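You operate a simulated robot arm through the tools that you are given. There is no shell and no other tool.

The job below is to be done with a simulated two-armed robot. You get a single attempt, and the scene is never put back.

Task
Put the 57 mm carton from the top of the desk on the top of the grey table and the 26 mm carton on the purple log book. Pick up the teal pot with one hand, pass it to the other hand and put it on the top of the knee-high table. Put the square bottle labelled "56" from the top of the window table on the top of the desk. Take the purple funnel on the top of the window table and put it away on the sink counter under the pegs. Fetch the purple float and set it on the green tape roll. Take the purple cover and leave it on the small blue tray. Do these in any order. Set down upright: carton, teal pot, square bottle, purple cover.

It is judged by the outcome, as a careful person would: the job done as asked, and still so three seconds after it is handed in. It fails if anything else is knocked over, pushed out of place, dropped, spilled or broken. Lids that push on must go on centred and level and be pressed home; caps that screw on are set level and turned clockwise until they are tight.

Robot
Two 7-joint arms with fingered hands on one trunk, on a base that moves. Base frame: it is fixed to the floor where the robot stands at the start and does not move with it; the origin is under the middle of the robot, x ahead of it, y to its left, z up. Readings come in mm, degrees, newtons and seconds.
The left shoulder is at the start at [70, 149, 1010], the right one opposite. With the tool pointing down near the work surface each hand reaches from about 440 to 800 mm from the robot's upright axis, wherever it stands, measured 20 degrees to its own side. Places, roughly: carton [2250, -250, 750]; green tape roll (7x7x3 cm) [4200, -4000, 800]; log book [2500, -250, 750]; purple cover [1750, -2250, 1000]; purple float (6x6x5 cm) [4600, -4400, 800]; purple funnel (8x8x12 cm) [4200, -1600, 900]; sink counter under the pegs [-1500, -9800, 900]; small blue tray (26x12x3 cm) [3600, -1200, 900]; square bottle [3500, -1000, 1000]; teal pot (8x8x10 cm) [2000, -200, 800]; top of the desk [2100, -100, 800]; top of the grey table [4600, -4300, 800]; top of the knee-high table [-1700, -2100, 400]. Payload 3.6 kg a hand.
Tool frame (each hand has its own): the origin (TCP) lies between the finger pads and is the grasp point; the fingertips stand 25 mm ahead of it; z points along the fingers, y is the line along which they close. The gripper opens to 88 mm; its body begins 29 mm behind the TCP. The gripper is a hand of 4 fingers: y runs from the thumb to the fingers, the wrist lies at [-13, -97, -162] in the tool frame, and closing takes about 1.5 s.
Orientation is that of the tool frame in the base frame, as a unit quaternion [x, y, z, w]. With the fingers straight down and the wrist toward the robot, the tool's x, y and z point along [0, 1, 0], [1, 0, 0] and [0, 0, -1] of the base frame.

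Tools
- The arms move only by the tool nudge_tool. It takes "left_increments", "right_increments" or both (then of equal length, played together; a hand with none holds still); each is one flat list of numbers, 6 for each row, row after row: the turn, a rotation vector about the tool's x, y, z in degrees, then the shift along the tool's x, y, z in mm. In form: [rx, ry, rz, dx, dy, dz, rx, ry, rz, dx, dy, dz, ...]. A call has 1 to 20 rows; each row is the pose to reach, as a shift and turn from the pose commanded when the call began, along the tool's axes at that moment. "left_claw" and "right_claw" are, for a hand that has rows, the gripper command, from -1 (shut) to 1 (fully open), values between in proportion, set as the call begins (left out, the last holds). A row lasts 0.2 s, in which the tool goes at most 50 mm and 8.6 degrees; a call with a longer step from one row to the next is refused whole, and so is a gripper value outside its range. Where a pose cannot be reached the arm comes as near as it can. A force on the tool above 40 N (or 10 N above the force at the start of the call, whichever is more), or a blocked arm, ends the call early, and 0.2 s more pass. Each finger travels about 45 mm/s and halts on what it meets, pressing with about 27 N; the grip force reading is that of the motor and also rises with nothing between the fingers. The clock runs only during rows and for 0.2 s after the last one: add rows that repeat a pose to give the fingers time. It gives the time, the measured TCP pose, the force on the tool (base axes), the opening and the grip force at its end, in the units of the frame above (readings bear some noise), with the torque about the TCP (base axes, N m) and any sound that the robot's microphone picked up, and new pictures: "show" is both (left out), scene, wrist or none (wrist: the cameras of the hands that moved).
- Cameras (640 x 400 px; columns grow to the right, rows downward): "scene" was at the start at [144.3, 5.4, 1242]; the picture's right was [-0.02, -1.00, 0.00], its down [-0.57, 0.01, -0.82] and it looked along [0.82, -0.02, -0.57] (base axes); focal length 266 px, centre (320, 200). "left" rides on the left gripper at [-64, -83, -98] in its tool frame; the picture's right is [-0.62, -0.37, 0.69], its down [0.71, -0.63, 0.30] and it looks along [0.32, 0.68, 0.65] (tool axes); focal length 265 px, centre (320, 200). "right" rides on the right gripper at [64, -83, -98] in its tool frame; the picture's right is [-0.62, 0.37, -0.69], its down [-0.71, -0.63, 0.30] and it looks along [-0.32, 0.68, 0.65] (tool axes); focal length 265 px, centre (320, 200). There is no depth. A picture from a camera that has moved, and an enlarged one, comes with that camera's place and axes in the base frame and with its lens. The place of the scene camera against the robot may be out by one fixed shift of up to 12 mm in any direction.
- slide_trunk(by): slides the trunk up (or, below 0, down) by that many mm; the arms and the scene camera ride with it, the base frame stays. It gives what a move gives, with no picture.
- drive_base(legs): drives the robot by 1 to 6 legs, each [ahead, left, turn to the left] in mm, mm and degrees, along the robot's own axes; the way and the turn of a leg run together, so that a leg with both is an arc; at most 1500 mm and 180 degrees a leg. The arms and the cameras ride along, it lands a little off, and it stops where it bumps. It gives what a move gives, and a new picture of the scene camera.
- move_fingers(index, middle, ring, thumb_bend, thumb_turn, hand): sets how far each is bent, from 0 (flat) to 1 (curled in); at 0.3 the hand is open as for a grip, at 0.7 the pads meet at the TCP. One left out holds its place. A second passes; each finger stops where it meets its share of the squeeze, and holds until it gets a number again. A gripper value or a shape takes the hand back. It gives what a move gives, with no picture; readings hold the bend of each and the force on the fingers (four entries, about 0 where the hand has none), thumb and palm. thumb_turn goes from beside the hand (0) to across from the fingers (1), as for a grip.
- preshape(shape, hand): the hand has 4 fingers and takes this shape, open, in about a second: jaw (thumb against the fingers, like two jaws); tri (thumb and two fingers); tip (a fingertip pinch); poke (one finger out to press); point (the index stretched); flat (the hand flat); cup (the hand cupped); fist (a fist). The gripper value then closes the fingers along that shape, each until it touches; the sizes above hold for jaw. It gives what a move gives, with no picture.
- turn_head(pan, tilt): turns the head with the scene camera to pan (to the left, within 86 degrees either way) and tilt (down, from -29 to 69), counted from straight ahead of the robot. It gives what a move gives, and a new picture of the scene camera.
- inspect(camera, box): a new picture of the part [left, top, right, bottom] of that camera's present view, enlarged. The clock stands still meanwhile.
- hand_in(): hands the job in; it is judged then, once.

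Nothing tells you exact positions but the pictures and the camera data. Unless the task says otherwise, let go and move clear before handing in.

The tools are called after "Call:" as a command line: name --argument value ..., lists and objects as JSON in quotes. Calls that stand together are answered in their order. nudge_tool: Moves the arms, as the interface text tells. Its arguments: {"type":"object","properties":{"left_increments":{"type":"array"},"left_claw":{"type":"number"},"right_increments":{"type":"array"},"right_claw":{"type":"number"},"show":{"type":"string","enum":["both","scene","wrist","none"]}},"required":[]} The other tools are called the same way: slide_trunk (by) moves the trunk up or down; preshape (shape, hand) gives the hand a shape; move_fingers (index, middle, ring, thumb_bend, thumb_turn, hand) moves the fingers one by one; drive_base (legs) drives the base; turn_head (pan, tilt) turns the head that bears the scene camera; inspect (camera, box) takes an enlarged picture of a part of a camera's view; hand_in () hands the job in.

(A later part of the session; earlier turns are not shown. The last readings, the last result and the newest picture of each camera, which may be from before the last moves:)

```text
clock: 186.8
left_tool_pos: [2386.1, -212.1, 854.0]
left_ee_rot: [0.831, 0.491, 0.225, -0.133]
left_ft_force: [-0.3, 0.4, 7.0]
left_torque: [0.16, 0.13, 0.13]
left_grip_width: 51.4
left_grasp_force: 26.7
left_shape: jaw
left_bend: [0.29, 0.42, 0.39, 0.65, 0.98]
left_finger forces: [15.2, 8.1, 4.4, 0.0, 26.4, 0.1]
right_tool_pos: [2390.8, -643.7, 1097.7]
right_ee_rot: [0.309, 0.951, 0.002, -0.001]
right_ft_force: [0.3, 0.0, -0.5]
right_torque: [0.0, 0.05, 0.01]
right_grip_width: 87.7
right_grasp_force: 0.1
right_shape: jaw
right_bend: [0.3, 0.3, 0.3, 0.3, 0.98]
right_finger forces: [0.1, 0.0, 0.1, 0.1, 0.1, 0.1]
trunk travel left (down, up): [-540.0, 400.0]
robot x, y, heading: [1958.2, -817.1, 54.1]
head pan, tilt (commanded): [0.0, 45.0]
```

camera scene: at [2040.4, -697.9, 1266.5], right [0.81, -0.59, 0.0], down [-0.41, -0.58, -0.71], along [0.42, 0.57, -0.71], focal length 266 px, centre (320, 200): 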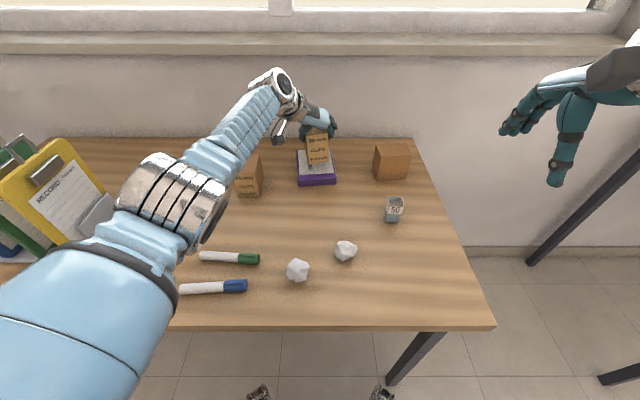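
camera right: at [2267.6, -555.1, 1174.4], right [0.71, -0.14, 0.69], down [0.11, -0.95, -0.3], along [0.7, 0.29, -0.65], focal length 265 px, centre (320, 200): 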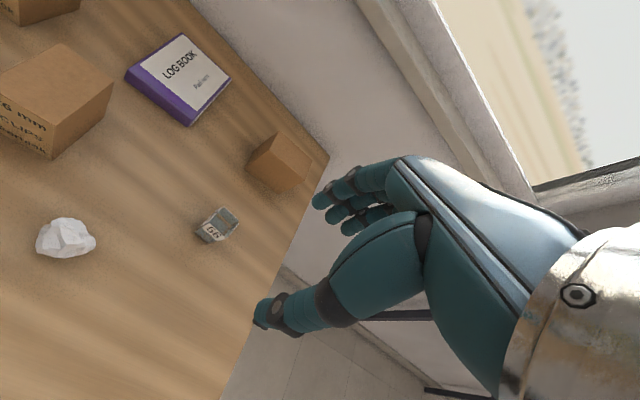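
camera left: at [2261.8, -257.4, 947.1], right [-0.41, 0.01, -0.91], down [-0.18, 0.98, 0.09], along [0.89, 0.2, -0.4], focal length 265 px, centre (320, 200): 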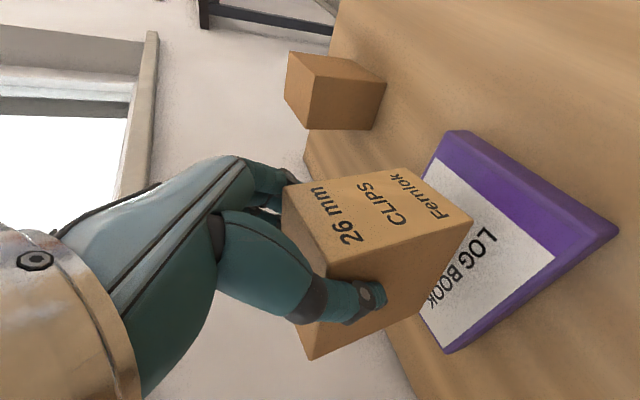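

Contact is at 7 N. I open the hand fully, then withdraw back along the fingers.

Call:
nudge_tool --left_increments '[0, 0, 0, 0, 0, 0, 0, 0, 0, 0, 0, 0, 0, 0, 0, 0, 0, 0, 0, 0, 0, 0, 0, 0, 0, 0, 0, 0, 0, 0, 0, 0, 0, 0, 0, 0, 0, 0, 0, 0, 0, 0]' --left_claw 1 --show "both"

Call:
inspect --camera "scene" --box '[240, 110, 400, 220]'

```text
clock: 188.4
left_tool_pos: [2385.3, -210.6, 852.0]
left_ee_rot: [0.832, 0.491, 0.223, -0.133]
left_ft_force: [1.0, -0.7, 0.6]
left_torque: [0.01, -0.01, -0.02]
left_grip_width: 87.7
left_grasp_force: 0.0
left_shape: jaw
left_bend: [0.3, 0.3, 0.3, 0.3, 0.98]
left_finger forces: [0.5, 0.0, 0.0, 0.0, 0.0, 0.1]
right_tool_pos: [2390.7, -642.6, 1096.9]
right_ee_rot: [0.309, 0.951, 0.001, -0.001]
right_ft_force: [-0.1, 0.2, -0.2]
right_torque: [0.02, -0.04, -0.02]
right_grip_width: 87.7
right_grasp_force: 0.0
right_shape: jaw
right_bend: [0.3, 0.3, 0.3, 0.3, 0.98]
right_finger forces: [0.1, 0.1, 0.0, 0.0, 0.0, 0.1]
trunk travel left (down, up): [-540.0, 400.0]
robot x, y, heading: [1959.1, -816.0, 53.7]
head pan, tilt (commanded): [0.0, 45.0]
camera scene: at [2042.5, -703.3, 1266.8], right [0.81, -0.59, 0.0], down [-0.42, -0.57, -0.71], along [0.42, 0.57, -0.71], focal length 266 px, centre (320, 200)
camera left: at [2261.4, -262.7, 904.2], right [-0.42, 0.01, -0.91], down [-0.18, 0.98, 0.09], along [0.89, 0.2, -0.41], focal length 265 px, centre (320, 200)
```

scene: 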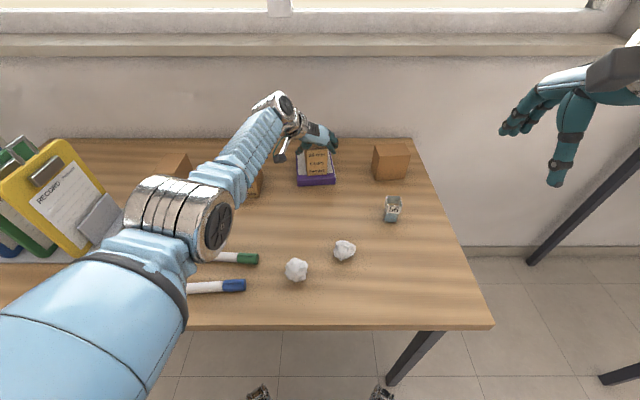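
left: 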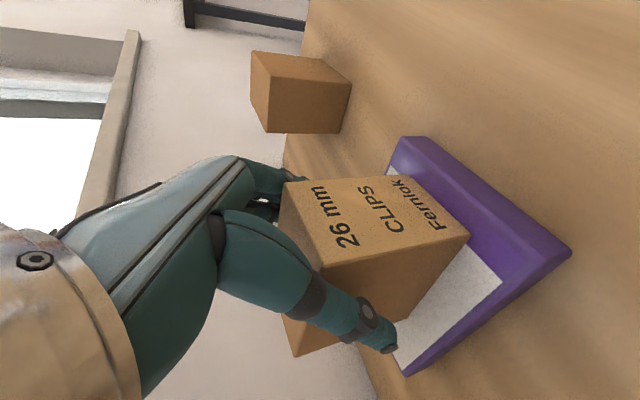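

```text
3.64 times, centred on (320, 165) of scene
camera zoom: at [2042.5, -703.3, 1266.8], right [0.81, -0.59, 0.0], down [-0.42, -0.57, -0.71], along [0.42, 0.57, -0.71], focal length 967 px, centre (320, 327)
```

zoom: 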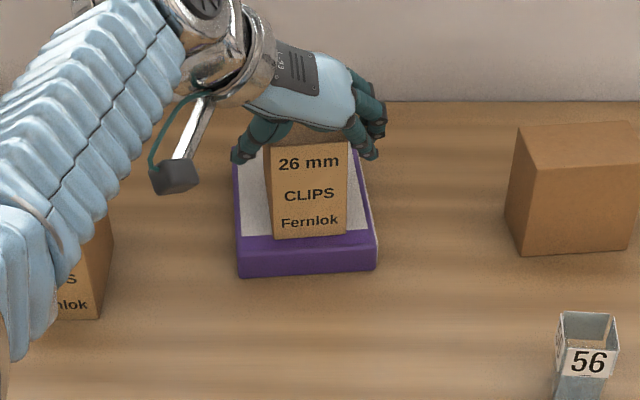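

The carton sits flat on the log book. I withdraw along the finger axis and raise the hand.

Call:
nudge_tool --left_increments '[0, 0, 0, 0, 0, -10, 0, 0, 0, 0, 0, -30, 0, 0, 0, 0, 0, -65, 0, 0, 0, 0, 0, -105, 0, 0, 0, 0, 0, -145, 0, 0, 0, 0, 0, -185, 0, 0, 0, 0, 0, -185]' --show "none"

Call:
nudge_tool --left_increments '[0, -7.5, 0, -20, 0, -10, 0, -15, 0, -40, 0, -20, 0, -22.5, 0, -60, 0, -30, 0, -30, 0, -80, -20, -40, 0, -30, 0, -80, -50, -50, 0, -30, 0, -80, -50, -50]' --show "both"

Call:
inspect --camera "scene" --box '[100, 110, 420, 310]'

```text
clock: 190.0
left_tool_pos: [2343.2, -289.7, 1011.2]
left_ee_rot: [0.832, 0.491, 0.222, -0.131]
left_ft_force: [0.0, 0.3, 0.0]
left_torque: [0.02, 0.03, 0.01]
left_grip_width: 87.9
left_grasp_force: 0.0
left_shape: jaw
left_bend: [0.3, 0.3, 0.3, 0.3, 0.98]
left_finger forces: [0.1, 0.0, 0.0, 0.0, 0.0, 0.0]
right_tool_pos: [2392.2, -642.0, 1096.9]
right_ee_rot: [0.31, 0.951, 0.0, -0.001]
right_ft_force: [-0.1, 1.0, -0.2]
right_torque: [-0.03, 0.01, -0.01]
right_grip_width: 87.8
right_grasp_force: 0.1
right_shape: jaw
right_bend: [0.3, 0.3, 0.3, 0.3, 0.98]
right_finger forces: [0.0, 0.0, 0.0, 0.0, 0.0, 0.0]
trunk travel left (down, up): [-540.0, 400.0]
robot x, y, heading: [1955.6, -816.3, 54.2]
head pan, tilt (commanded): [0.0, 45.0]
```

```text
clock: 191.4
left_tool_pos: [2252.3, -351.7, 1015.8]
left_ee_rot: [0.861, 0.509, -0.001, 0.0]
left_ft_force: [0.8, 0.0, 0.3]
left_torque: [0.02, 0.01, 0.0]
left_grip_width: 87.6
left_grasp_force: 0.0
left_shape: jaw
left_bend: [0.3, 0.3, 0.3, 0.3, 0.98]
left_finger forces: [0.0, 0.0, 0.1, 0.1, 0.0, 0.0]
right_tool_pos: [2392.3, -643.2, 1097.9]
right_ee_rot: [0.309, 0.951, 0.001, -0.001]
right_ft_force: [0.3, 0.3, 0.2]
right_torque: [-0.03, 0.01, 0.0]
right_grip_width: 87.9
right_grasp_force: 0.0
right_shape: jaw
right_bend: [0.3, 0.3, 0.3, 0.3, 0.98]
right_finger forces: [0.0, 0.1, 0.0, 0.0, 0.1, 0.0]
trunk travel left (down, up): [-540.0, 400.0]
robot x, y, heading: [1961.5, -819.6, 53.8]
head pan, tilt (commanded): [0.0, 45.0]
camera scene: at [2043.4, -703.7, 1266.8], right [0.81, -0.59, 0.0], down [-0.42, -0.57, -0.71], along [0.42, 0.57, -0.71], focal length 266 px, centre (320, 200)
camera left: at [2147.2, -366.1, 1113.1], right [-0.62, -0.37, -0.69], down [-0.21, 0.93, -0.3], along [0.75, -0.05, -0.66], focal length 265 px, centre (320, 200)
```

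scene: 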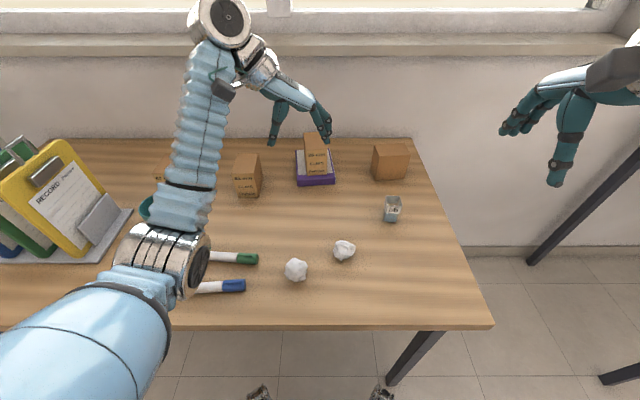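
left: 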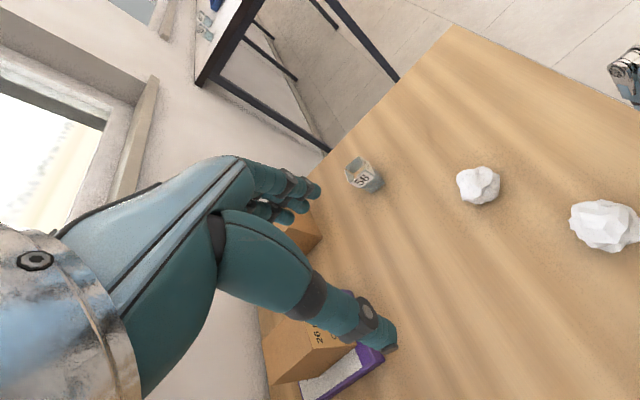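

```text
2.00 times, centred on (260, 210) of scene
camera zoom: at [2043.4, -703.7, 1266.8], right [0.81, -0.59, 0.0], down [-0.42, -0.57, -0.71], along [0.42, 0.57, -0.71], focal length 532 px, centre (440, 180)
```

zoom: 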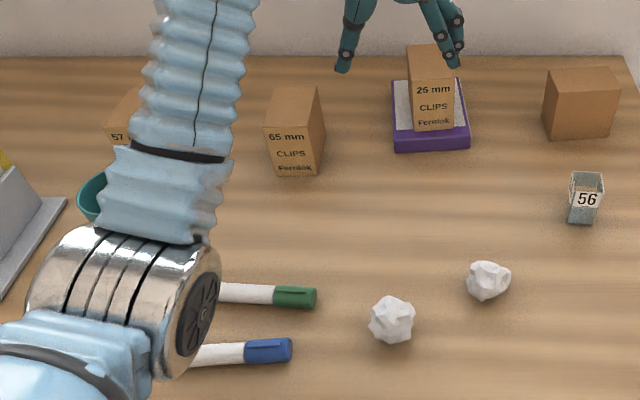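

The 26 mm carton stands squarely on the log book. Now for the pot: I turn the left hand back to its plain pose, shift the base left, and test whether the fingers can open wider than 88 mm.

Call:
nudge_tool --left_increments '[0, 0, -8.3, 0, 0, -4, 0, 0, -16.6, 0, 0, -8, 0, 0, -24.9, 0, 0, -12, 0, 0, -33.2, 0, 0, -16, 0, 0, -41.5, 0, 0, -20, 0, 0, -49.8, 0, 0, -24, 0, 0, -58.1, 0, 0, -28, 0, 0, -66.4, 0, 0, -32, 0, 0, -74.7, 0, 0, -36, 0, 0, -83, 0, 0, -40, 0, 0, -83, 0, 0, -40]' --show "none"

Call:
drive_base --legs '[[0, 160, 0]]'

Call:
move_fingers --hand "left" --index 0.15 --middle 0.15 --ring 0.15 --thumb_bend 0.15

Call:
inspect --camera "left" --box '[0, 0, 640, 400]'

```text
clock: 193.8
left_tool_pos: [2252.6, -350.7, 1056.3]
left_ee_rot: [0.307, 0.952, -0.001, 0.001]
left_ft_force: [0.7, -0.4, 0.2]
left_torque: [0.0, 0.01, 0.02]
left_grip_width: 88.0
left_grasp_force: 0.0
left_shape: jaw
left_bend: [0.3, 0.3, 0.3, 0.3, 0.98]
left_finger forces: [0.0, 0.0, 0.0, 0.0, 0.0, 0.0]
right_tool_pos: [2391.7, -642.6, 1096.5]
right_ee_rot: [0.309, 0.951, 0.001, -0.001]
right_ft_force: [-0.1, -0.4, -0.1]
right_torque: [0.0, 0.0, 0.0]
right_grip_width: 87.6
right_grasp_force: 0.0
right_shape: jaw
right_bend: [0.3, 0.3, 0.3, 0.3, 0.98]
right_finger forces: [0.1, 0.0, 0.0, 0.0, 0.0, 0.0]
trunk travel left (down, up): [-540.0, 400.0]
robot x, y, heading: [1956.7, -816.1, 54.2]
head pan, tilt (commanded): [0.0, 45.0]
```

```text
clock: 196.5
left_tool_pos: [2124.0, -257.9, 1055.6]
left_ee_rot: [0.31, 0.951, 0.0, 0.0]
left_ft_force: [-0.4, 0.3, -0.1]
left_torque: [0.02, -0.04, 0.0]
left_grip_width: 87.7
left_grasp_force: 0.0
left_shape: jaw
left_bend: [0.3, 0.3, 0.3, 0.3, 0.98]
left_finger forces: [0.1, 0.1, 0.1, 0.1, 0.0, 0.0]
right_tool_pos: [2262.4, -550.8, 1097.0]
right_ee_rot: [0.311, 0.95, 0.001, 0.0]
right_ft_force: [0.3, 0.5, 1.6]
right_torque: [-0.04, 0.03, -0.01]
right_grip_width: 87.9
right_grasp_force: 0.0
right_shape: jaw
right_bend: [0.3, 0.3, 0.3, 0.3, 0.98]
right_finger forces: [0.0, 0.1, 0.0, 0.0, 0.1, 0.0]
trunk travel left (down, up): [-540.0, 400.0]
robot x, y, heading: [1822.1, -721.0, 53.8]
head pan, tilt (commanded): [0.0, 45.0]
camera scene: at [1910.2, -607.4, 1266.9], right [0.81, -0.59, 0.0], down [-0.42, -0.57, -0.71], along [0.42, 0.57, -0.71], focal length 266 px, centre (320, 200)
```

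scene: 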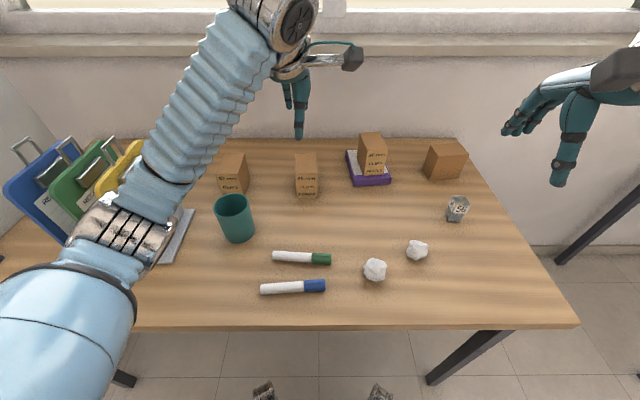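

```text
clock: 197.5
left_tool_pos: [2123.1, -257.3, 1055.7]
left_ee_rot: [0.311, 0.951, 0.0, 0.001]
left_ft_force: [-0.3, 0.1, -0.4]
left_torque: [-0.02, 0.03, -0.01]
left_grip_width: 112.3
left_grasp_force: 0.0
left_shape: fingers
left_bend: [0.15, 0.15, 0.15, 0.15, 0.98]
left_finger forces: [0.0, 0.0, 0.0, 0.0, 0.0, 0.1]
right_tool_pos: [2263.2, -550.7, 1097.7]
right_ee_rot: [0.311, 0.951, 0.001, 0.001]
right_ft_force: [0.3, 0.1, 0.4]
right_torque: [-0.03, 0.01, -0.03]
right_grip_width: 87.8
right_grasp_force: 0.0
right_shape: jaw
right_bend: [0.3, 0.3, 0.3, 0.3, 0.98]
right_finger forces: [0.0, 0.1, 0.0, 0.1, 0.0, 0.1]
trunk travel left (down, up): [-540.0, 400.0]
robot x, y, heading: [1825.3, -724.2, 53.7]
head pan, tilt (commanded): [0.0, 45.0]
```

```text
1.00 times, centred on (320, 200) of left (not enlarged: the box is as wide or as high as the picture)
camera zoom: at [2126.4, -361.8, 1153.7], right [0.28, -0.66, -0.69], down [-0.95, -0.09, -0.3], along [0.14, 0.74, -0.65], focal length 265 px, centre (320, 200)
```

zoom: 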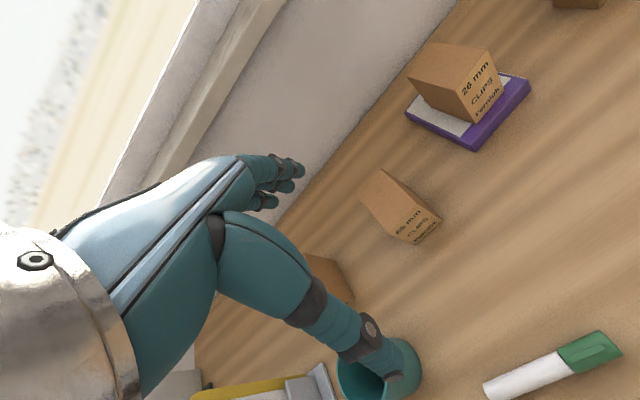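

With bend 0.15 the hand opens to 112 mm, ample for the pot. I move the left hand above the pot and look.

Call:
nudge_tool --left_increments '[0, 0, 0, 37, -5, 0, 0, 0, 0, 75, -10, 0, 0, 0, 0, 112, -16, 0, 0, 0, 0, 149, -21, 0, 0, 0, 0, 149, -21, 0]' --show "both"

Call:
inspect --camera "scene" --box '[160, 120, 320, 260]'

Call:
inspect --camera "left" --box '[300, 160, 540, 380]'

```text
clock: 198.7
left_tool_pos: [1992.1, -188.3, 1055.4]
left_ee_rot: [0.31, 0.951, 0.001, -0.001]
left_ft_force: [-0.7, -0.4, 0.7]
left_torque: [0.01, -0.03, -0.01]
left_grip_width: 111.9
left_grasp_force: 0.0
left_shape: fingers
left_bend: [0.15, 0.15, 0.15, 0.15, 0.98]
left_finger forces: [0.1, 0.1, 0.0, 0.0, 0.0, 0.0]
right_tool_pos: [2263.7, -552.8, 1096.8]
right_ee_rot: [0.311, 0.95, 0.001, 0.0]
right_ft_force: [-0.2, -0.2, -1.0]
right_torque: [0.03, 0.01, 0.01]
right_grip_width: 87.6
right_grasp_force: 0.1
right_shape: jaw
right_bend: [0.3, 0.3, 0.3, 0.3, 0.98]
right_finger forces: [0.1, 0.1, 0.0, 0.0, 0.0, 0.0]
trunk travel left (down, up): [-540.0, 400.0]
robot x, y, heading: [1827.5, -720.4, 53.8]
head pan, tilt (commanded): [0.0, 45.0]
camera scene: at [1912.8, -607.8, 1266.8], right [0.81, -0.59, 0.0], down [-0.42, -0.57, -0.71], along [0.42, 0.57, -0.71], focal length 266 px, centre (320, 200)
camera left: at [1994.3, -293.1, 1152.6], right [0.28, -0.66, -0.69], down [-0.95, -0.09, -0.3], along [0.14, 0.74, -0.65], focal length 265 px, centre (320, 200)
```

scene: 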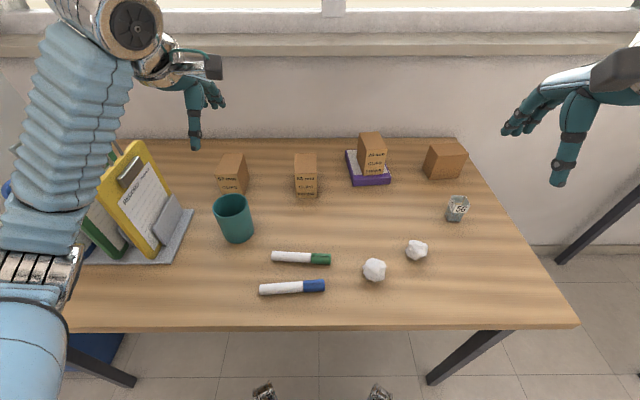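
left: 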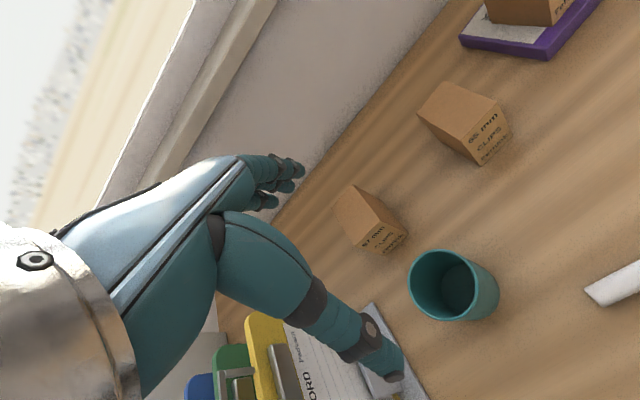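

```text
2.86 times, centred on (240, 190) of scene
camera zoom: at [1912.8, -607.8, 1266.8], right [0.81, -0.59, 0.0], down [-0.42, -0.57, -0.71], along [0.42, 0.57, -0.71], focal length 760 px, centre (549, 229)
```

zoom: 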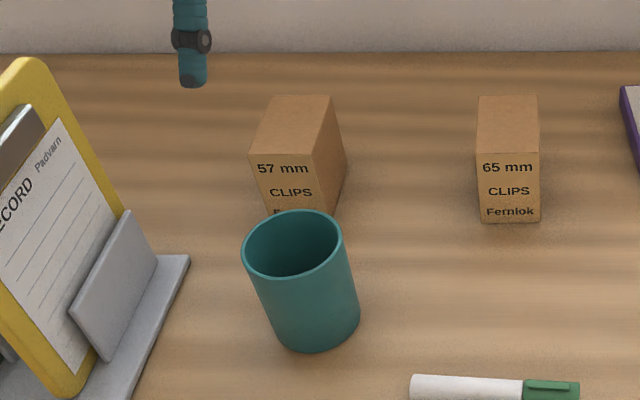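

```text
1.82 times, centred on (420, 270) of left
camera zoom: at [1994.3, -293.1, 1152.6], right [0.28, -0.66, -0.69], down [-0.95, -0.09, -0.3], along [0.14, 0.74, -0.65], focal length 483 px, centre (138, 73)
```

zoom: 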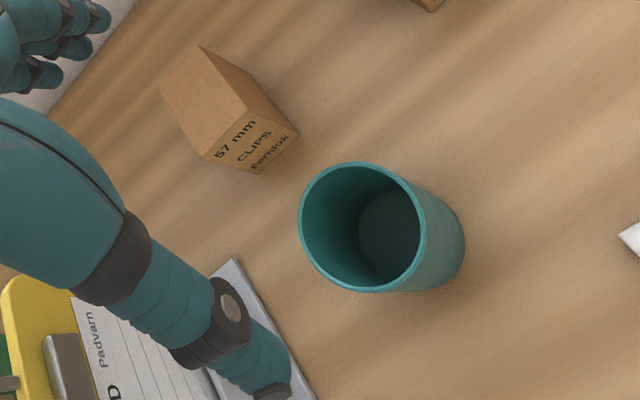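

Rim centre is about (1986.5,-179), rim z≈848, diameter ≈75 mm. I centre the hand and descend to just above the rim.

Call:
nudge_tool --left_increments '[0, 0, 0, 10, 4, 10, 0, 0, 0, 10, 4, 50, 0, 0, 0, 10, 4, 95, 0, 0, 0, 10, 4, 135, 0, 0, 0, 10, 4, 165, 0, 0, 0, 10, 4, 165]' --show "both"

Call:
inspect --camera "scene" --box '[160, 120, 320, 260]'

Call:
inspect --camera "left" --box '[200, 140, 480, 380]'

```text
clock: 200.1
left_tool_pos: [1985.6, -179.2, 888.9]
left_ee_rot: [0.31, 0.951, 0.001, 0.0]
left_ft_force: [0.0, -0.5, -0.3]
left_torque: [0.01, 0.0, -0.01]
left_grip_width: 112.1
left_grasp_force: 0.0
left_shape: fingers
left_bend: [0.15, 0.15, 0.15, 0.15, 0.98]
left_finger forces: [0.0, 0.0, 0.0, 0.1, 0.1, 0.0]
right_tool_pos: [2262.2, -551.9, 1096.6]
right_ee_rot: [0.312, 0.95, 0.001, 0.0]
right_ft_force: [0.2, 0.4, -0.1]
right_torque: [-0.03, -0.01, -0.01]
right_grip_width: 87.6
right_grasp_force: 0.1
right_shape: jaw
right_bend: [0.3, 0.3, 0.3, 0.3, 0.98]
right_finger forces: [0.0, 0.0, 0.0, 0.1, 0.0, 0.0]
trunk travel left (down, up): [-540.0, 400.0]
robot x, y, heading: [1825.9, -723.2, 53.7]
head pan, tilt (commanded): [0.0, 45.0]
camera scene: at [1910.7, -607.1, 1266.9], right [0.81, -0.59, 0.0], down [-0.42, -0.57, -0.71], along [0.42, 0.57, -0.71], focal length 266 px, centre (320, 200)
camera left: at [1987.5, -283.5, 986.4], right [0.28, -0.66, -0.69], down [-0.95, -0.09, -0.3], along [0.14, 0.74, -0.65], focal length 265 px, centre (320, 200)
```

scene: 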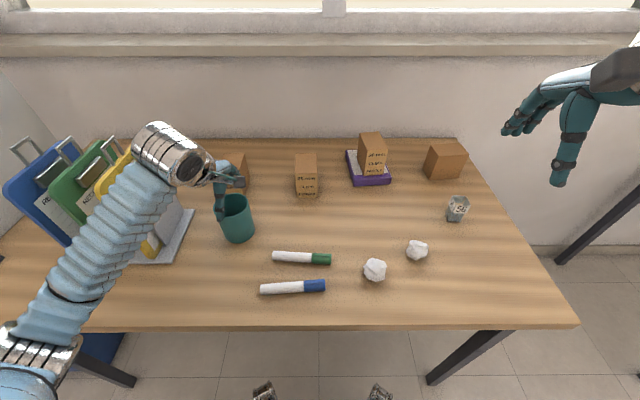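
left: 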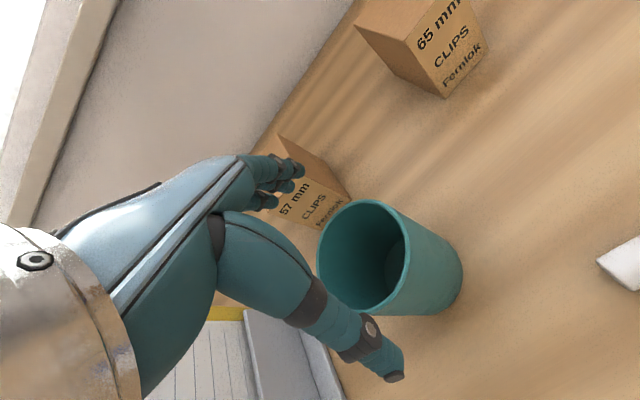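

```text
2.86 times, centred on (240, 190) of scene
camera zoom: at [1910.7, -607.1, 1266.9], right [0.81, -0.59, 0.0], down [-0.42, -0.57, -0.71], along [0.42, 0.57, -0.71], focal length 760 px, centre (549, 229)
```

zoom: 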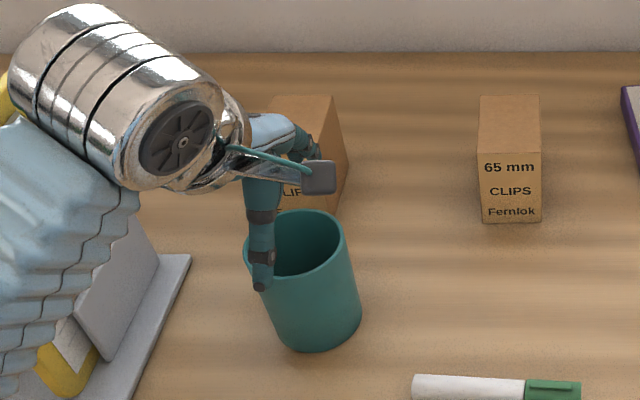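

```text
1.67 times, centred on (340, 260) of left
camera zoom: at [1987.5, -283.5, 986.4], right [0.28, -0.66, -0.69], down [-0.95, -0.09, -0.3], along [0.14, 0.74, -0.65], focal length 442 px, centre (287, 100)
```

zoom: 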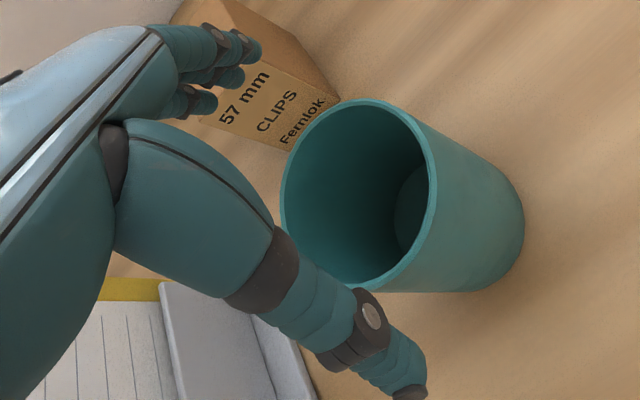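

Well centred. I descend 37 mm so the fingertips overlap the top of the pot by about 20 mm.

Call:
nudge_tool --left_increments '[0, 0, 0, 0, -1, 12, 0, 0, 0, 0, -1, 24, 0, 0, 0, 0, -1, 36, 0, 0, 0, 0, -1, 36]' --show "wrist"

Call:
inspect --camera "scene" --box '[160, 120, 320, 260]'

```text
clock: 201.1
left_tool_pos: [1983.8, -179.6, 854.9]
left_ee_rot: [0.31, 0.951, 0.0, 0.0]
left_ft_force: [0.3, 0.9, -0.5]
left_torque: [0.0, 0.02, -0.02]
left_grip_width: 112.3
left_grasp_force: 0.0
left_shape: fingers
left_bend: [0.15, 0.15, 0.15, 0.15, 0.98]
left_finger forces: [0.1, 0.0, 0.1, 0.0, 0.0, 0.0]
right_tool_pos: [2263.8, -550.9, 1097.2]
right_ee_rot: [0.311, 0.95, 0.001, -0.002]
right_ft_force: [0.1, 0.5, -0.6]
right_torque: [0.02, 0.0, 0.0]
right_grip_width: 87.8
right_grasp_force: 0.0
right_shape: jaw
right_bend: [0.3, 0.3, 0.3, 0.3, 0.98]
right_finger forces: [0.0, 0.0, 0.0, 0.0, 0.1, 0.0]
trunk travel left (down, up): [-540.0, 400.0]
robot x, y, heading: [1827.0, -721.3, 53.5]
head pan, tilt (commanded): [0.0, 45.0]
camera left: at [1986.8, -283.4, 951.9], right [0.28, -0.66, -0.69], down [-0.95, -0.09, -0.3], along [0.14, 0.74, -0.65], focal length 265 px, centre (320, 200)
```

left: 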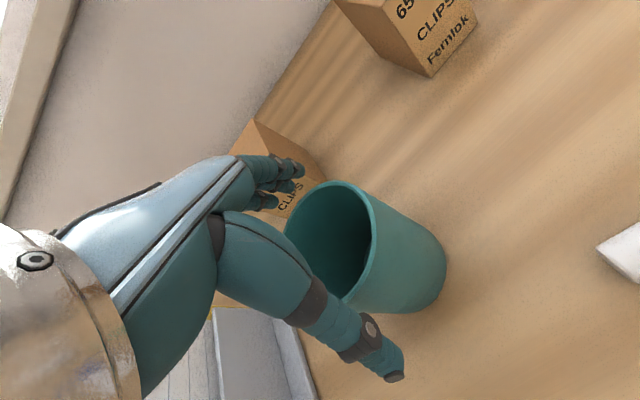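

```text
2.86 times, centred on (240, 190) of scene
camera zoom: at [1910.9, -607.1, 1266.8], right [0.81, -0.59, 0.0], down [-0.42, -0.57, -0.71], along [0.42, 0.57, -0.71], focal length 760 px, centre (549, 229)
```

zoom: 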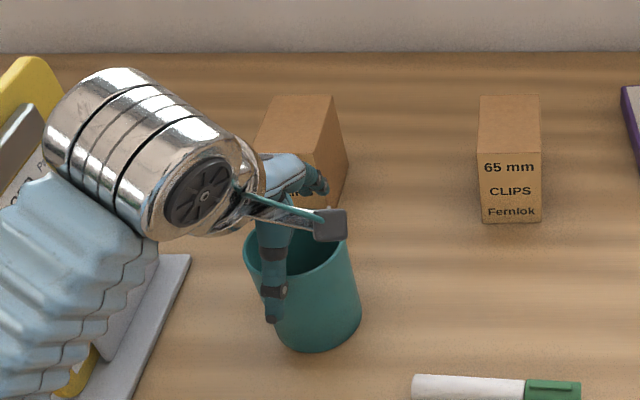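

Call:
nudge_tool --left_increments '[0, 0, 0, 0, 0, 0, 0, 0, 0, 0, 0, 0, 0, 0, 0, 0, 0, 0, 0, 0, 0, 0, 0, 0, 0, 0, 0, 0, 0, 0, 0, 0, 0, 0, 0, 0, 0, 0, 0, 0, 0, 0, 0, 0, 0, 0, 0, 0, 0, 0, 0, 0, 0, 0]' --left_claw -1 --show "both"

Call:
inspect --camera "scene" --box '[160, 120, 320, 260]'

```text
clock: 203.1
left_tool_pos: [1984.4, -178.5, 854.5]
left_ee_rot: [0.31, 0.951, 0.0, 0.0]
left_ft_force: [-0.3, 1.1, 0.7]
left_torque: [-0.04, 0.0, 0.0]
left_grip_width: 67.0
left_grasp_force: 26.9
left_shape: jaw
left_bend: [0.28, 0.34, 0.36, 0.55, 0.99]
left_finger forces: [13.1, 7.6, 3.3, 0.1, 24.0, 0.0]
right_tool_pos: [2263.6, -550.3, 1097.4]
right_ee_rot: [0.311, 0.95, 0.001, -0.001]
right_ft_force: [0.3, 0.0, -1.0]
right_torque: [-0.02, 0.01, -0.01]
right_grip_width: 87.8
right_grasp_force: 0.1
right_shape: jaw
right_bend: [0.3, 0.3, 0.3, 0.3, 0.98]
right_finger forces: [0.1, 0.0, 0.0, 0.1, 0.0, 0.0]
trunk travel left (down, up): [-540.0, 400.0]
robot x, y, heading: [1824.3, -720.9, 53.8]
head pan, tilt (commanded): [0.0, 45.0]
camera scene: at [1911.0, -606.8, 1266.8], right [0.81, -0.59, 0.0], down [-0.42, -0.57, -0.71], along [0.42, 0.57, -0.71], focal length 266 px, centre (320, 200)
camera left: at [1986.9, -283.2, 951.9], right [0.28, -0.66, -0.69], down [-0.95, -0.09, -0.3], along [0.14, 0.74, -0.65], focal length 265 px, centre (320, 200)
```

scene: 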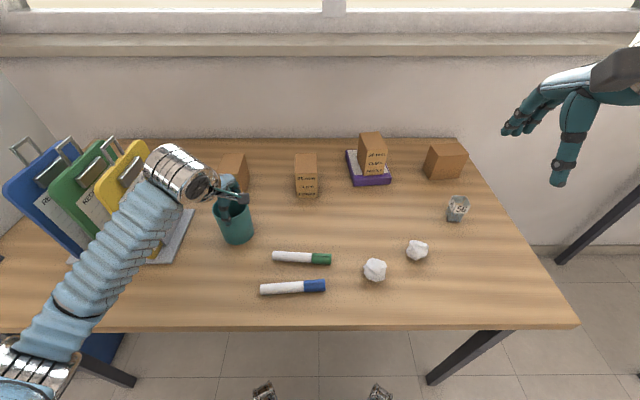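
left: 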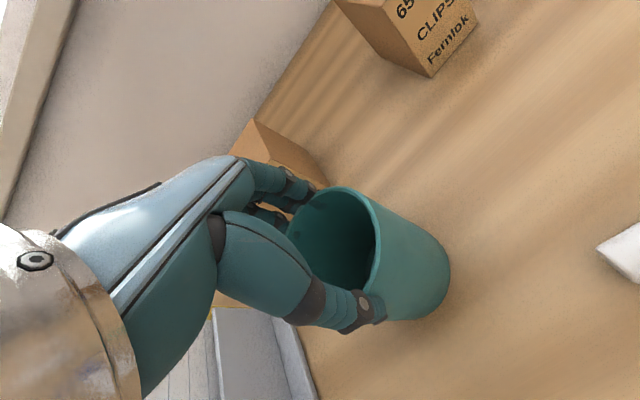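

```text
2.86 times, centred on (240, 190) of scene
camera zoom: at [1911.0, -606.8, 1266.8], right [0.81, -0.59, 0.0], down [-0.42, -0.57, -0.71], along [0.42, 0.57, -0.71], focal length 760 px, centre (549, 229)
```

zoom: 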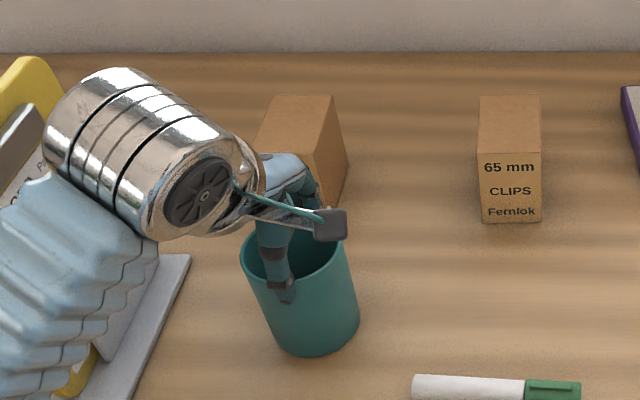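

Grip holds at 67 mm with 27 N. I lift the pot straight up.

Call:
nudge_tool --left_increments '[0, 0, 0, 0, 0, -6, 0, 0, 0, 0, 0, -15, 0, 0, 0, 0, 0, -35, 0, 0, 0, 0, 0, -65, 0, 0, 0, 0, 0, -100, 0, 0, 0, 0, 0, -140, 0, 0, 0, 0, 0, -160, 0, 0, 0, 0, 0, -160]' --show "both"

Call:
inspect --camera "scene" --box '[160, 80, 320, 240]'

```text
clock: 204.9
left_tool_pos: [1987.7, -179.6, 1015.7]
left_ee_rot: [0.311, 0.95, -0.001, 0.0]
left_ft_force: [1.1, -0.2, -1.0]
left_torque: [0.03, 0.0, -0.02]
left_grip_width: 66.9
left_grasp_force: 27.0
left_shape: jaw
left_bend: [0.28, 0.34, 0.36, 0.55, 0.99]
left_finger forces: [13.1, 7.5, 3.2, 0.1, 24.0, 0.0]
right_tool_pos: [2262.9, -550.8, 1096.8]
right_ee_rot: [0.311, 0.95, 0.001, -0.001]
right_ft_force: [-0.1, 0.0, 0.1]
right_torque: [0.02, 0.0, 0.02]
right_grip_width: 87.6
right_grasp_force: 0.1
right_shape: jaw
right_bend: [0.3, 0.3, 0.3, 0.3, 0.98]
right_finger forces: [0.0, 0.0, 0.0, 0.0, 0.1, 0.0]
trunk travel left (down, up): [-540.0, 400.0]
robot x, y, heading: [1827.8, -720.6, 53.9]
head pan, tilt (commanded): [0.0, 45.0]
camera scene: at [1910.8, -606.6, 1266.8], right [0.81, -0.59, 0.0], down [-0.42, -0.57, -0.71], along [0.42, 0.57, -0.71], focal length 266 px, centre (320, 200)
camera left: at [1990.5, -282.4, 1114.4], right [0.28, -0.66, -0.69], down [-0.95, -0.09, -0.3], along [0.14, 0.74, -0.65], focal length 265 px, centre (320, 200)
```

scene: 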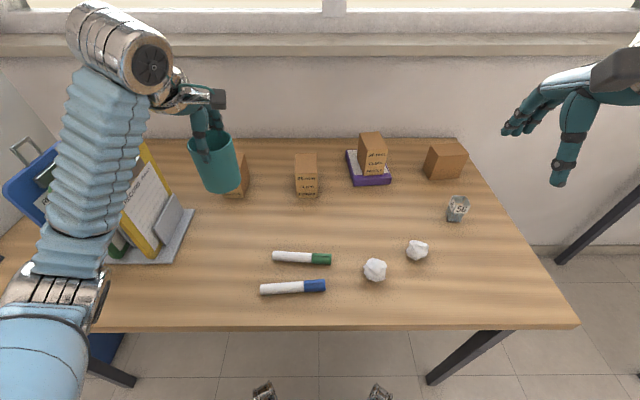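
left: 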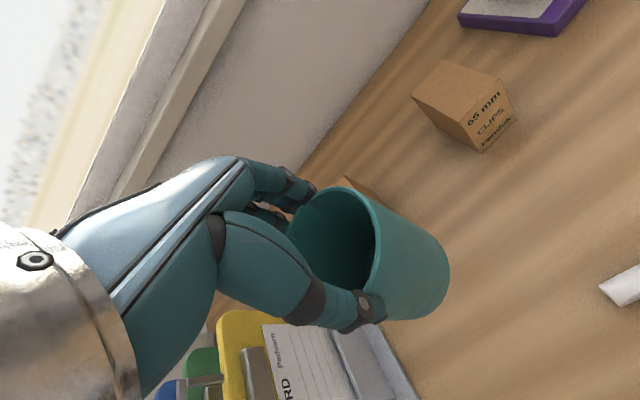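

```text
2.50 times, centred on (240, 160) of scene
camera zoom: at [1910.8, -606.6, 1266.8], right [0.81, -0.59, 0.0], down [-0.42, -0.57, -0.71], along [0.42, 0.57, -0.71], focal length 665 px, centre (520, 300)
```

zoom: 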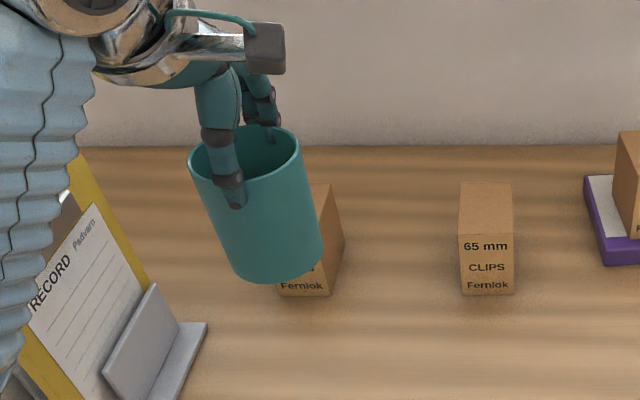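

The pot hangs level in the left hand. I back away from the desk into the aisle for the hand-over and bring the pot in front of the chest.

Call:
drive_base --legs '[[-260, 0, 0]]'

Call:
nudge_tool --left_increments '[0, 0, 0, -35, -8, 0, 0, 0, 0, -70, -16, 0, 0, 0, 0, -105, -24, 0, 0, 0, 0, -140, -32, 0, 0, 0, 0, -165, -40, 0, 0, 0, 0, -165, -40, 0]' --show "none"

Call:
move_fingers --hand "right" --index 0.15 --middle 0.15 --ring 0.15 --thumb_bend 0.15

Call:
turn_head --pan 0 --tilt 40

```text
clock: 208.7
left_tool_pos: [1840.6, -374.4, 1016.5]
left_ee_rot: [0.308, 0.951, 0.0, 0.0]
left_ft_force: [0.6, 0.1, -1.4]
left_torque: [0.01, 0.0, 0.0]
left_grip_width: 66.9
left_grasp_force: 27.4
left_shape: jaw
left_bend: [0.28, 0.34, 0.36, 0.56, 0.99]
left_finger forces: [13.1, 7.7, 3.2, 0.0, 24.0, 0.0]
right_tool_pos: [2117.4, -745.3, 1097.9]
right_ee_rot: [0.309, 0.951, 0.001, 0.0]
right_ft_force: [0.4, 0.0, -0.4]
right_torque: [0.0, -0.01, -0.01]
right_grip_width: 87.7
right_grasp_force: 0.1
right_shape: jaw
right_bend: [0.3, 0.3, 0.3, 0.3, 0.98]
right_finger forces: [0.1, 0.0, 0.0, 0.0, 0.1, 0.0]
trunk travel left (down, up): [-540.0, 400.0]
robot x, y, heading: [1681.1, -919.9, 54.0]
head pan, tilt (commanded): [0.0, 45.0]
camera scene: at [1764.2, -805.0, 1266.8], right [0.81, -0.59, 0.0], down [-0.41, -0.57, -0.71], along [0.42, 0.57, -0.71], focal length 266 px, centre (320, 200)
```

scene: 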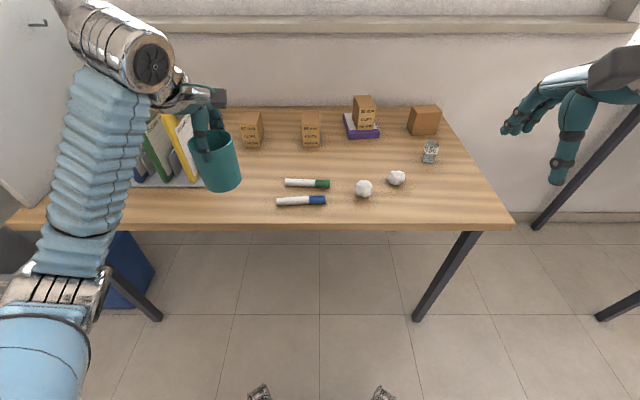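

```text
clock: 210.1
left_tool_pos: [1948.5, -502.7, 1016.9]
left_ee_rot: [0.307, 0.952, 0.0, 0.0]
left_ft_force: [0.5, -0.4, -1.2]
left_torque: [-0.01, 0.01, 0.01]
left_grip_width: 67.0
left_grasp_force: 26.7
left_shape: jaw
left_bend: [0.28, 0.34, 0.36, 0.56, 0.99]
left_finger forces: [13.0, 7.7, 3.2, 0.1, 23.8, 0.1]
right_tool_pos: [2118.5, -744.7, 1096.6]
right_ee_rot: [0.309, 0.951, 0.001, 0.001]
right_ft_force: [0.7, 0.0, -0.4]
right_torque: [0.02, 0.0, 0.0]
right_grip_width: 87.6
right_grasp_force: 0.1
right_shape: jaw
right_bend: [0.3, 0.3, 0.3, 0.3, 0.98]
right_finger forces: [0.1, 0.0, 0.1, 0.0, 0.0, 0.1]
trunk travel left (down, up): [-540.0, 400.0]
robot x, y, heading: [1677.4, -919.2, 54.0]
head pan, tilt (commanded): [0.0, 45.0]
```

```text
clock: 211.1
left_tool_pos: [1948.5, -503.5, 1017.1]
left_ee_rot: [0.308, 0.951, 0.0, -0.001]
left_ft_force: [-0.1, 0.0, -1.7]
left_torque: [-0.01, -0.01, -0.01]
left_grip_width: 67.0
left_grasp_force: 27.1
left_shape: jaw
left_bend: [0.28, 0.34, 0.36, 0.56, 0.99]
left_finger forces: [13.1, 7.8, 3.2, 0.1, 23.7, 0.1]
right_tool_pos: [2118.0, -745.6, 1096.8]
right_ee_rot: [0.309, 0.951, 0.001, 0.0]
right_ft_force: [-0.8, -0.9, 0.4]
right_torque: [-0.02, 0.02, -0.03]
right_grip_width: 112.0
right_grasp_force: 0.1
right_shape: fingers
right_bend: [0.15, 0.15, 0.15, 0.15, 0.98]
right_finger forces: [0.0, 0.0, 0.0, 0.1, 0.0, 0.0]
trunk travel left (down, up): [-540.0, 400.0]
robot x, y, heading: [1679.1, -922.2, 54.3]
head pan, tilt (commanded): [0.0, 45.0]
```

```text
clock: 211.7
left_tool_pos: [1948.7, -503.0, 1017.2]
left_ee_rot: [0.307, 0.952, 0.0, 0.0]
left_ft_force: [0.2, -0.6, -0.6]
left_torque: [0.0, 0.02, 0.03]
left_grip_width: 66.9
left_grasp_force: 27.1
left_shape: jaw
left_bend: [0.28, 0.34, 0.36, 0.56, 0.99]
left_finger forces: [13.1, 7.7, 3.2, 0.0, 23.8, 0.1]
right_tool_pos: [2118.6, -745.3, 1097.0]
right_ee_rot: [0.309, 0.951, 0.001, -0.001]
right_ft_force: [0.7, -0.4, -0.5]
right_torque: [0.0, 0.0, 0.03]
right_grip_width: 112.1
right_grasp_force: 0.0
right_shape: fingers
right_bend: [0.15, 0.15, 0.15, 0.15, 0.98]
right_finger forces: [0.1, 0.1, 0.1, 0.1, 0.1, 0.0]
trunk travel left (down, up): [-540.0, 400.0]
robot x, y, heading: [1680.2, -921.4, 54.1]
head pan, tilt (commanded): [0.0, 40.0]
camera scene: at [1767.1, -802.6, 1274.0], right [0.81, -0.59, 0.0], down [-0.38, -0.52, -0.77], along [0.45, 0.62, -0.64], focal length 266 px, centre (320, 200)
```

scene: 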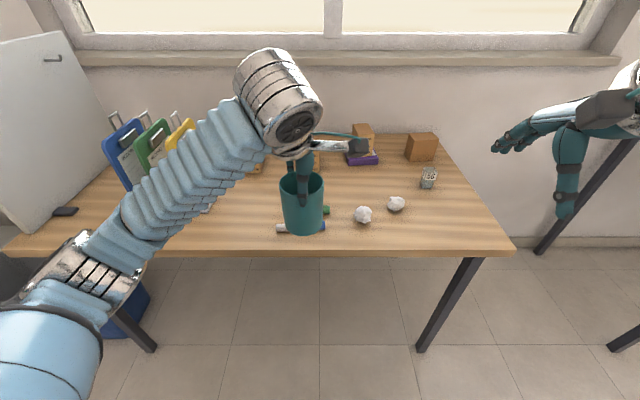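

Now I turn the right hand to point left with a 10° downward tilt, fingers wide open, beside the pot.

Call:
nudge_tool --right_increments '[0, 8, 0, 0, 9.7, 10, 0, 16, 0, 0, 19.4, 20, 0, 24, 0, 0, 29.1, 30, 0, 32, 0, 0, 38.8, 40, 0, 40, 0, 0, 48.5, 50, 0, 48, 0, 0, 58.2, 60, 0, 56, 0, 0, 67.9, 70, 0, 64, 0, 0, 77.6, 80, 0, 72, 0, 0, 87.3, 90, 0, 80, 0, 0, 97, 100, 0, 80, 0, 0, 97, 100]' --show "both"

```text
clock: 214.1
left_tool_pos: [1949.3, -503.8, 1015.5]
left_ee_rot: [0.308, 0.951, -0.001, -0.001]
left_ft_force: [0.9, 0.0, -1.9]
left_torque: [0.01, -0.01, 0.03]
left_grip_width: 67.0
left_grasp_force: 27.1
left_shape: jaw
left_bend: [0.28, 0.34, 0.36, 0.56, 0.99]
left_finger forces: [13.1, 7.7, 3.2, 0.0, 23.8, 0.0]
right_tool_pos: [2180.0, -678.9, 996.9]
right_ee_rot: [0.252, 0.737, 0.194, -0.596]
right_ft_force: [0.6, -0.2, 7.5]
right_torque: [-0.44, -0.36, 0.09]
right_grip_width: 112.5
right_grasp_force: 0.0
right_shape: fingers
right_bend: [0.15, 0.15, 0.15, 0.15, 0.98]
right_finger forces: [0.0, 0.0, 0.0, 0.1, 0.0, 0.0]
right hand out of reach, approached as far as the arm can: row 10, 11
trunk travel left (down, up): [-540.0, 400.0]
robot x, y, heading: [1681.3, -918.4, 54.1]
head pan, tilt (commanded): [0.0, 40.0]
camera scene: at [1768.7, -802.9, 1274.1], right [0.81, -0.59, 0.0], down [-0.38, -0.52, -0.77], along [0.45, 0.62, -0.64], focal length 266 px, centre (320, 200)
camera right: at [2195.8, -793.6, 1082.7], right [0.86, -0.2, -0.46], down [-0.5, -0.42, -0.75], along [-0.05, 0.88, -0.47], focal length 265 px, centre (320, 200)
```

scene: 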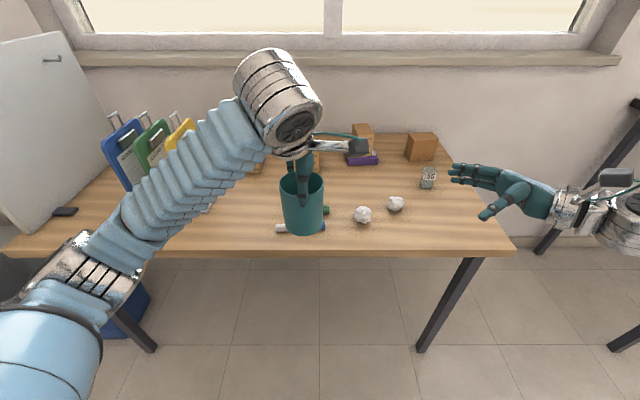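
right: 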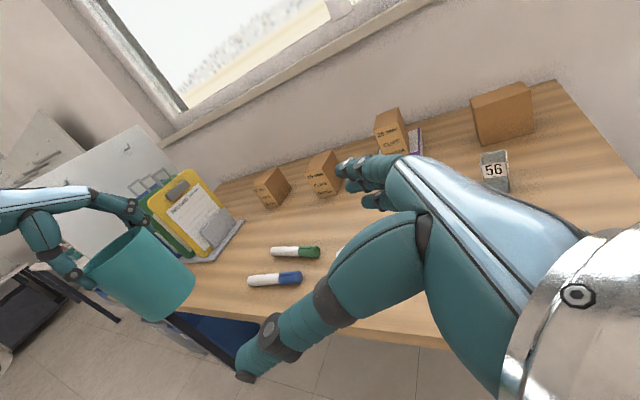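

The right hand points left (about 12° down). I bring it next to the pot and look from both cameras.

Call:
nudge_tool --right_increments '[0, 0, 0, 4, 2, 36, 0, 0, 0, 8, 4, 73, 0, 0, 0, 12, 6, 110, 0, 0, 0, 17, 8, 140, 0, 0, 0, 17, 8, 140]' --show "both"

Call:
inspect --camera "scene" --box '[220, 120, 460, 270]'

```text
clock: 215.3
left_tool_pos: [1949.5, -505.3, 1017.3]
left_ee_rot: [0.308, 0.951, 0.001, -0.002]
left_ft_force: [0.5, -0.7, -1.9]
left_torque: [-0.02, 0.01, 0.03]
left_grip_width: 66.6
left_grasp_force: 27.1
left_shape: jaw
left_bend: [0.28, 0.34, 0.36, 0.56, 0.99]
left_finger forces: [13.1, 7.7, 3.2, 0.0, 23.9, 0.0]
right_tool_pos: [2069.4, -590.3, 993.0]
right_ee_rot: [0.235, 0.727, 0.201, -0.613]
right_ft_force: [0.0, 0.3, 0.7]
right_torque: [-0.01, 0.02, -0.01]
right_grip_width: 112.2
right_grasp_force: 0.0
right_shape: fingers
right_bend: [0.15, 0.15, 0.15, 0.15, 0.98]
right_finger forces: [0.0, 0.1, 0.0, 0.1, 0.0, 0.1]
right hand out of reach, approached as far as the arm can: row 1, 2, 3
trunk travel left (down, up): [-540.0, 400.0]
robot x, y, heading: [1683.3, -917.8, 54.1]
head pan, tilt (commanded): [0.0, 40.0]
camera scene: at [1769.5, -805.0, 1274.2], right [0.81, -0.59, 0.0], down [-0.38, -0.52, -0.77], along [0.45, 0.62, -0.64], focal length 266 px, centre (320, 200)
camera right: at [2091.8, -707.1, 1073.3], right [0.85, -0.16, -0.49], down [-0.51, -0.4, -0.76], along [-0.07, 0.9, -0.43], focal length 265 px, centre (320, 200)
```

scene: 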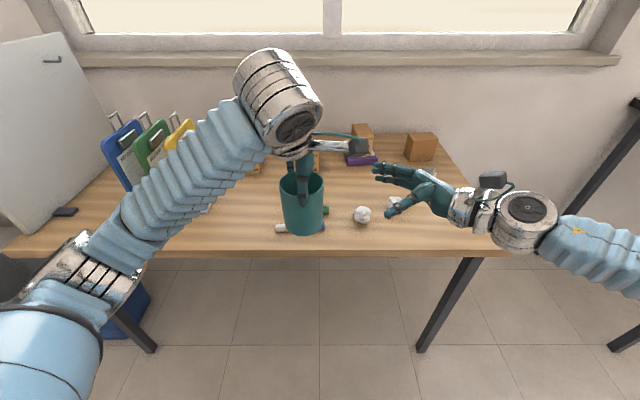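
right: 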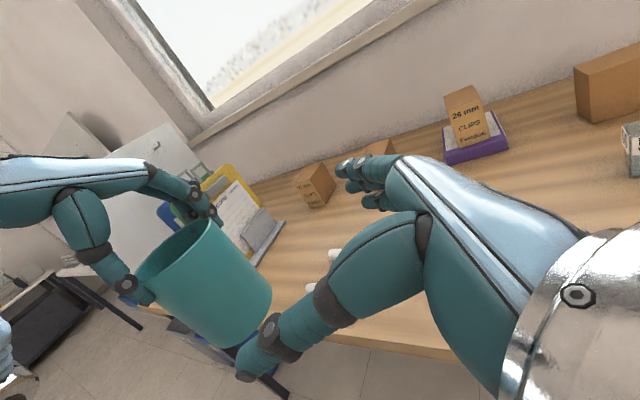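

```text
2.67 times, centred on (340, 195) of scene
camera zoom: at [1769.5, -805.0, 1274.2], right [0.81, -0.59, 0.0], down [-0.38, -0.52, -0.77], along [0.45, 0.62, -0.64], focal length 709 px, centre (267, 213)
```

zoom: 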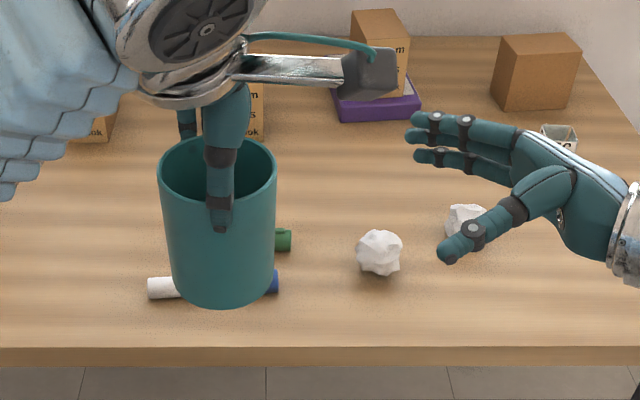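

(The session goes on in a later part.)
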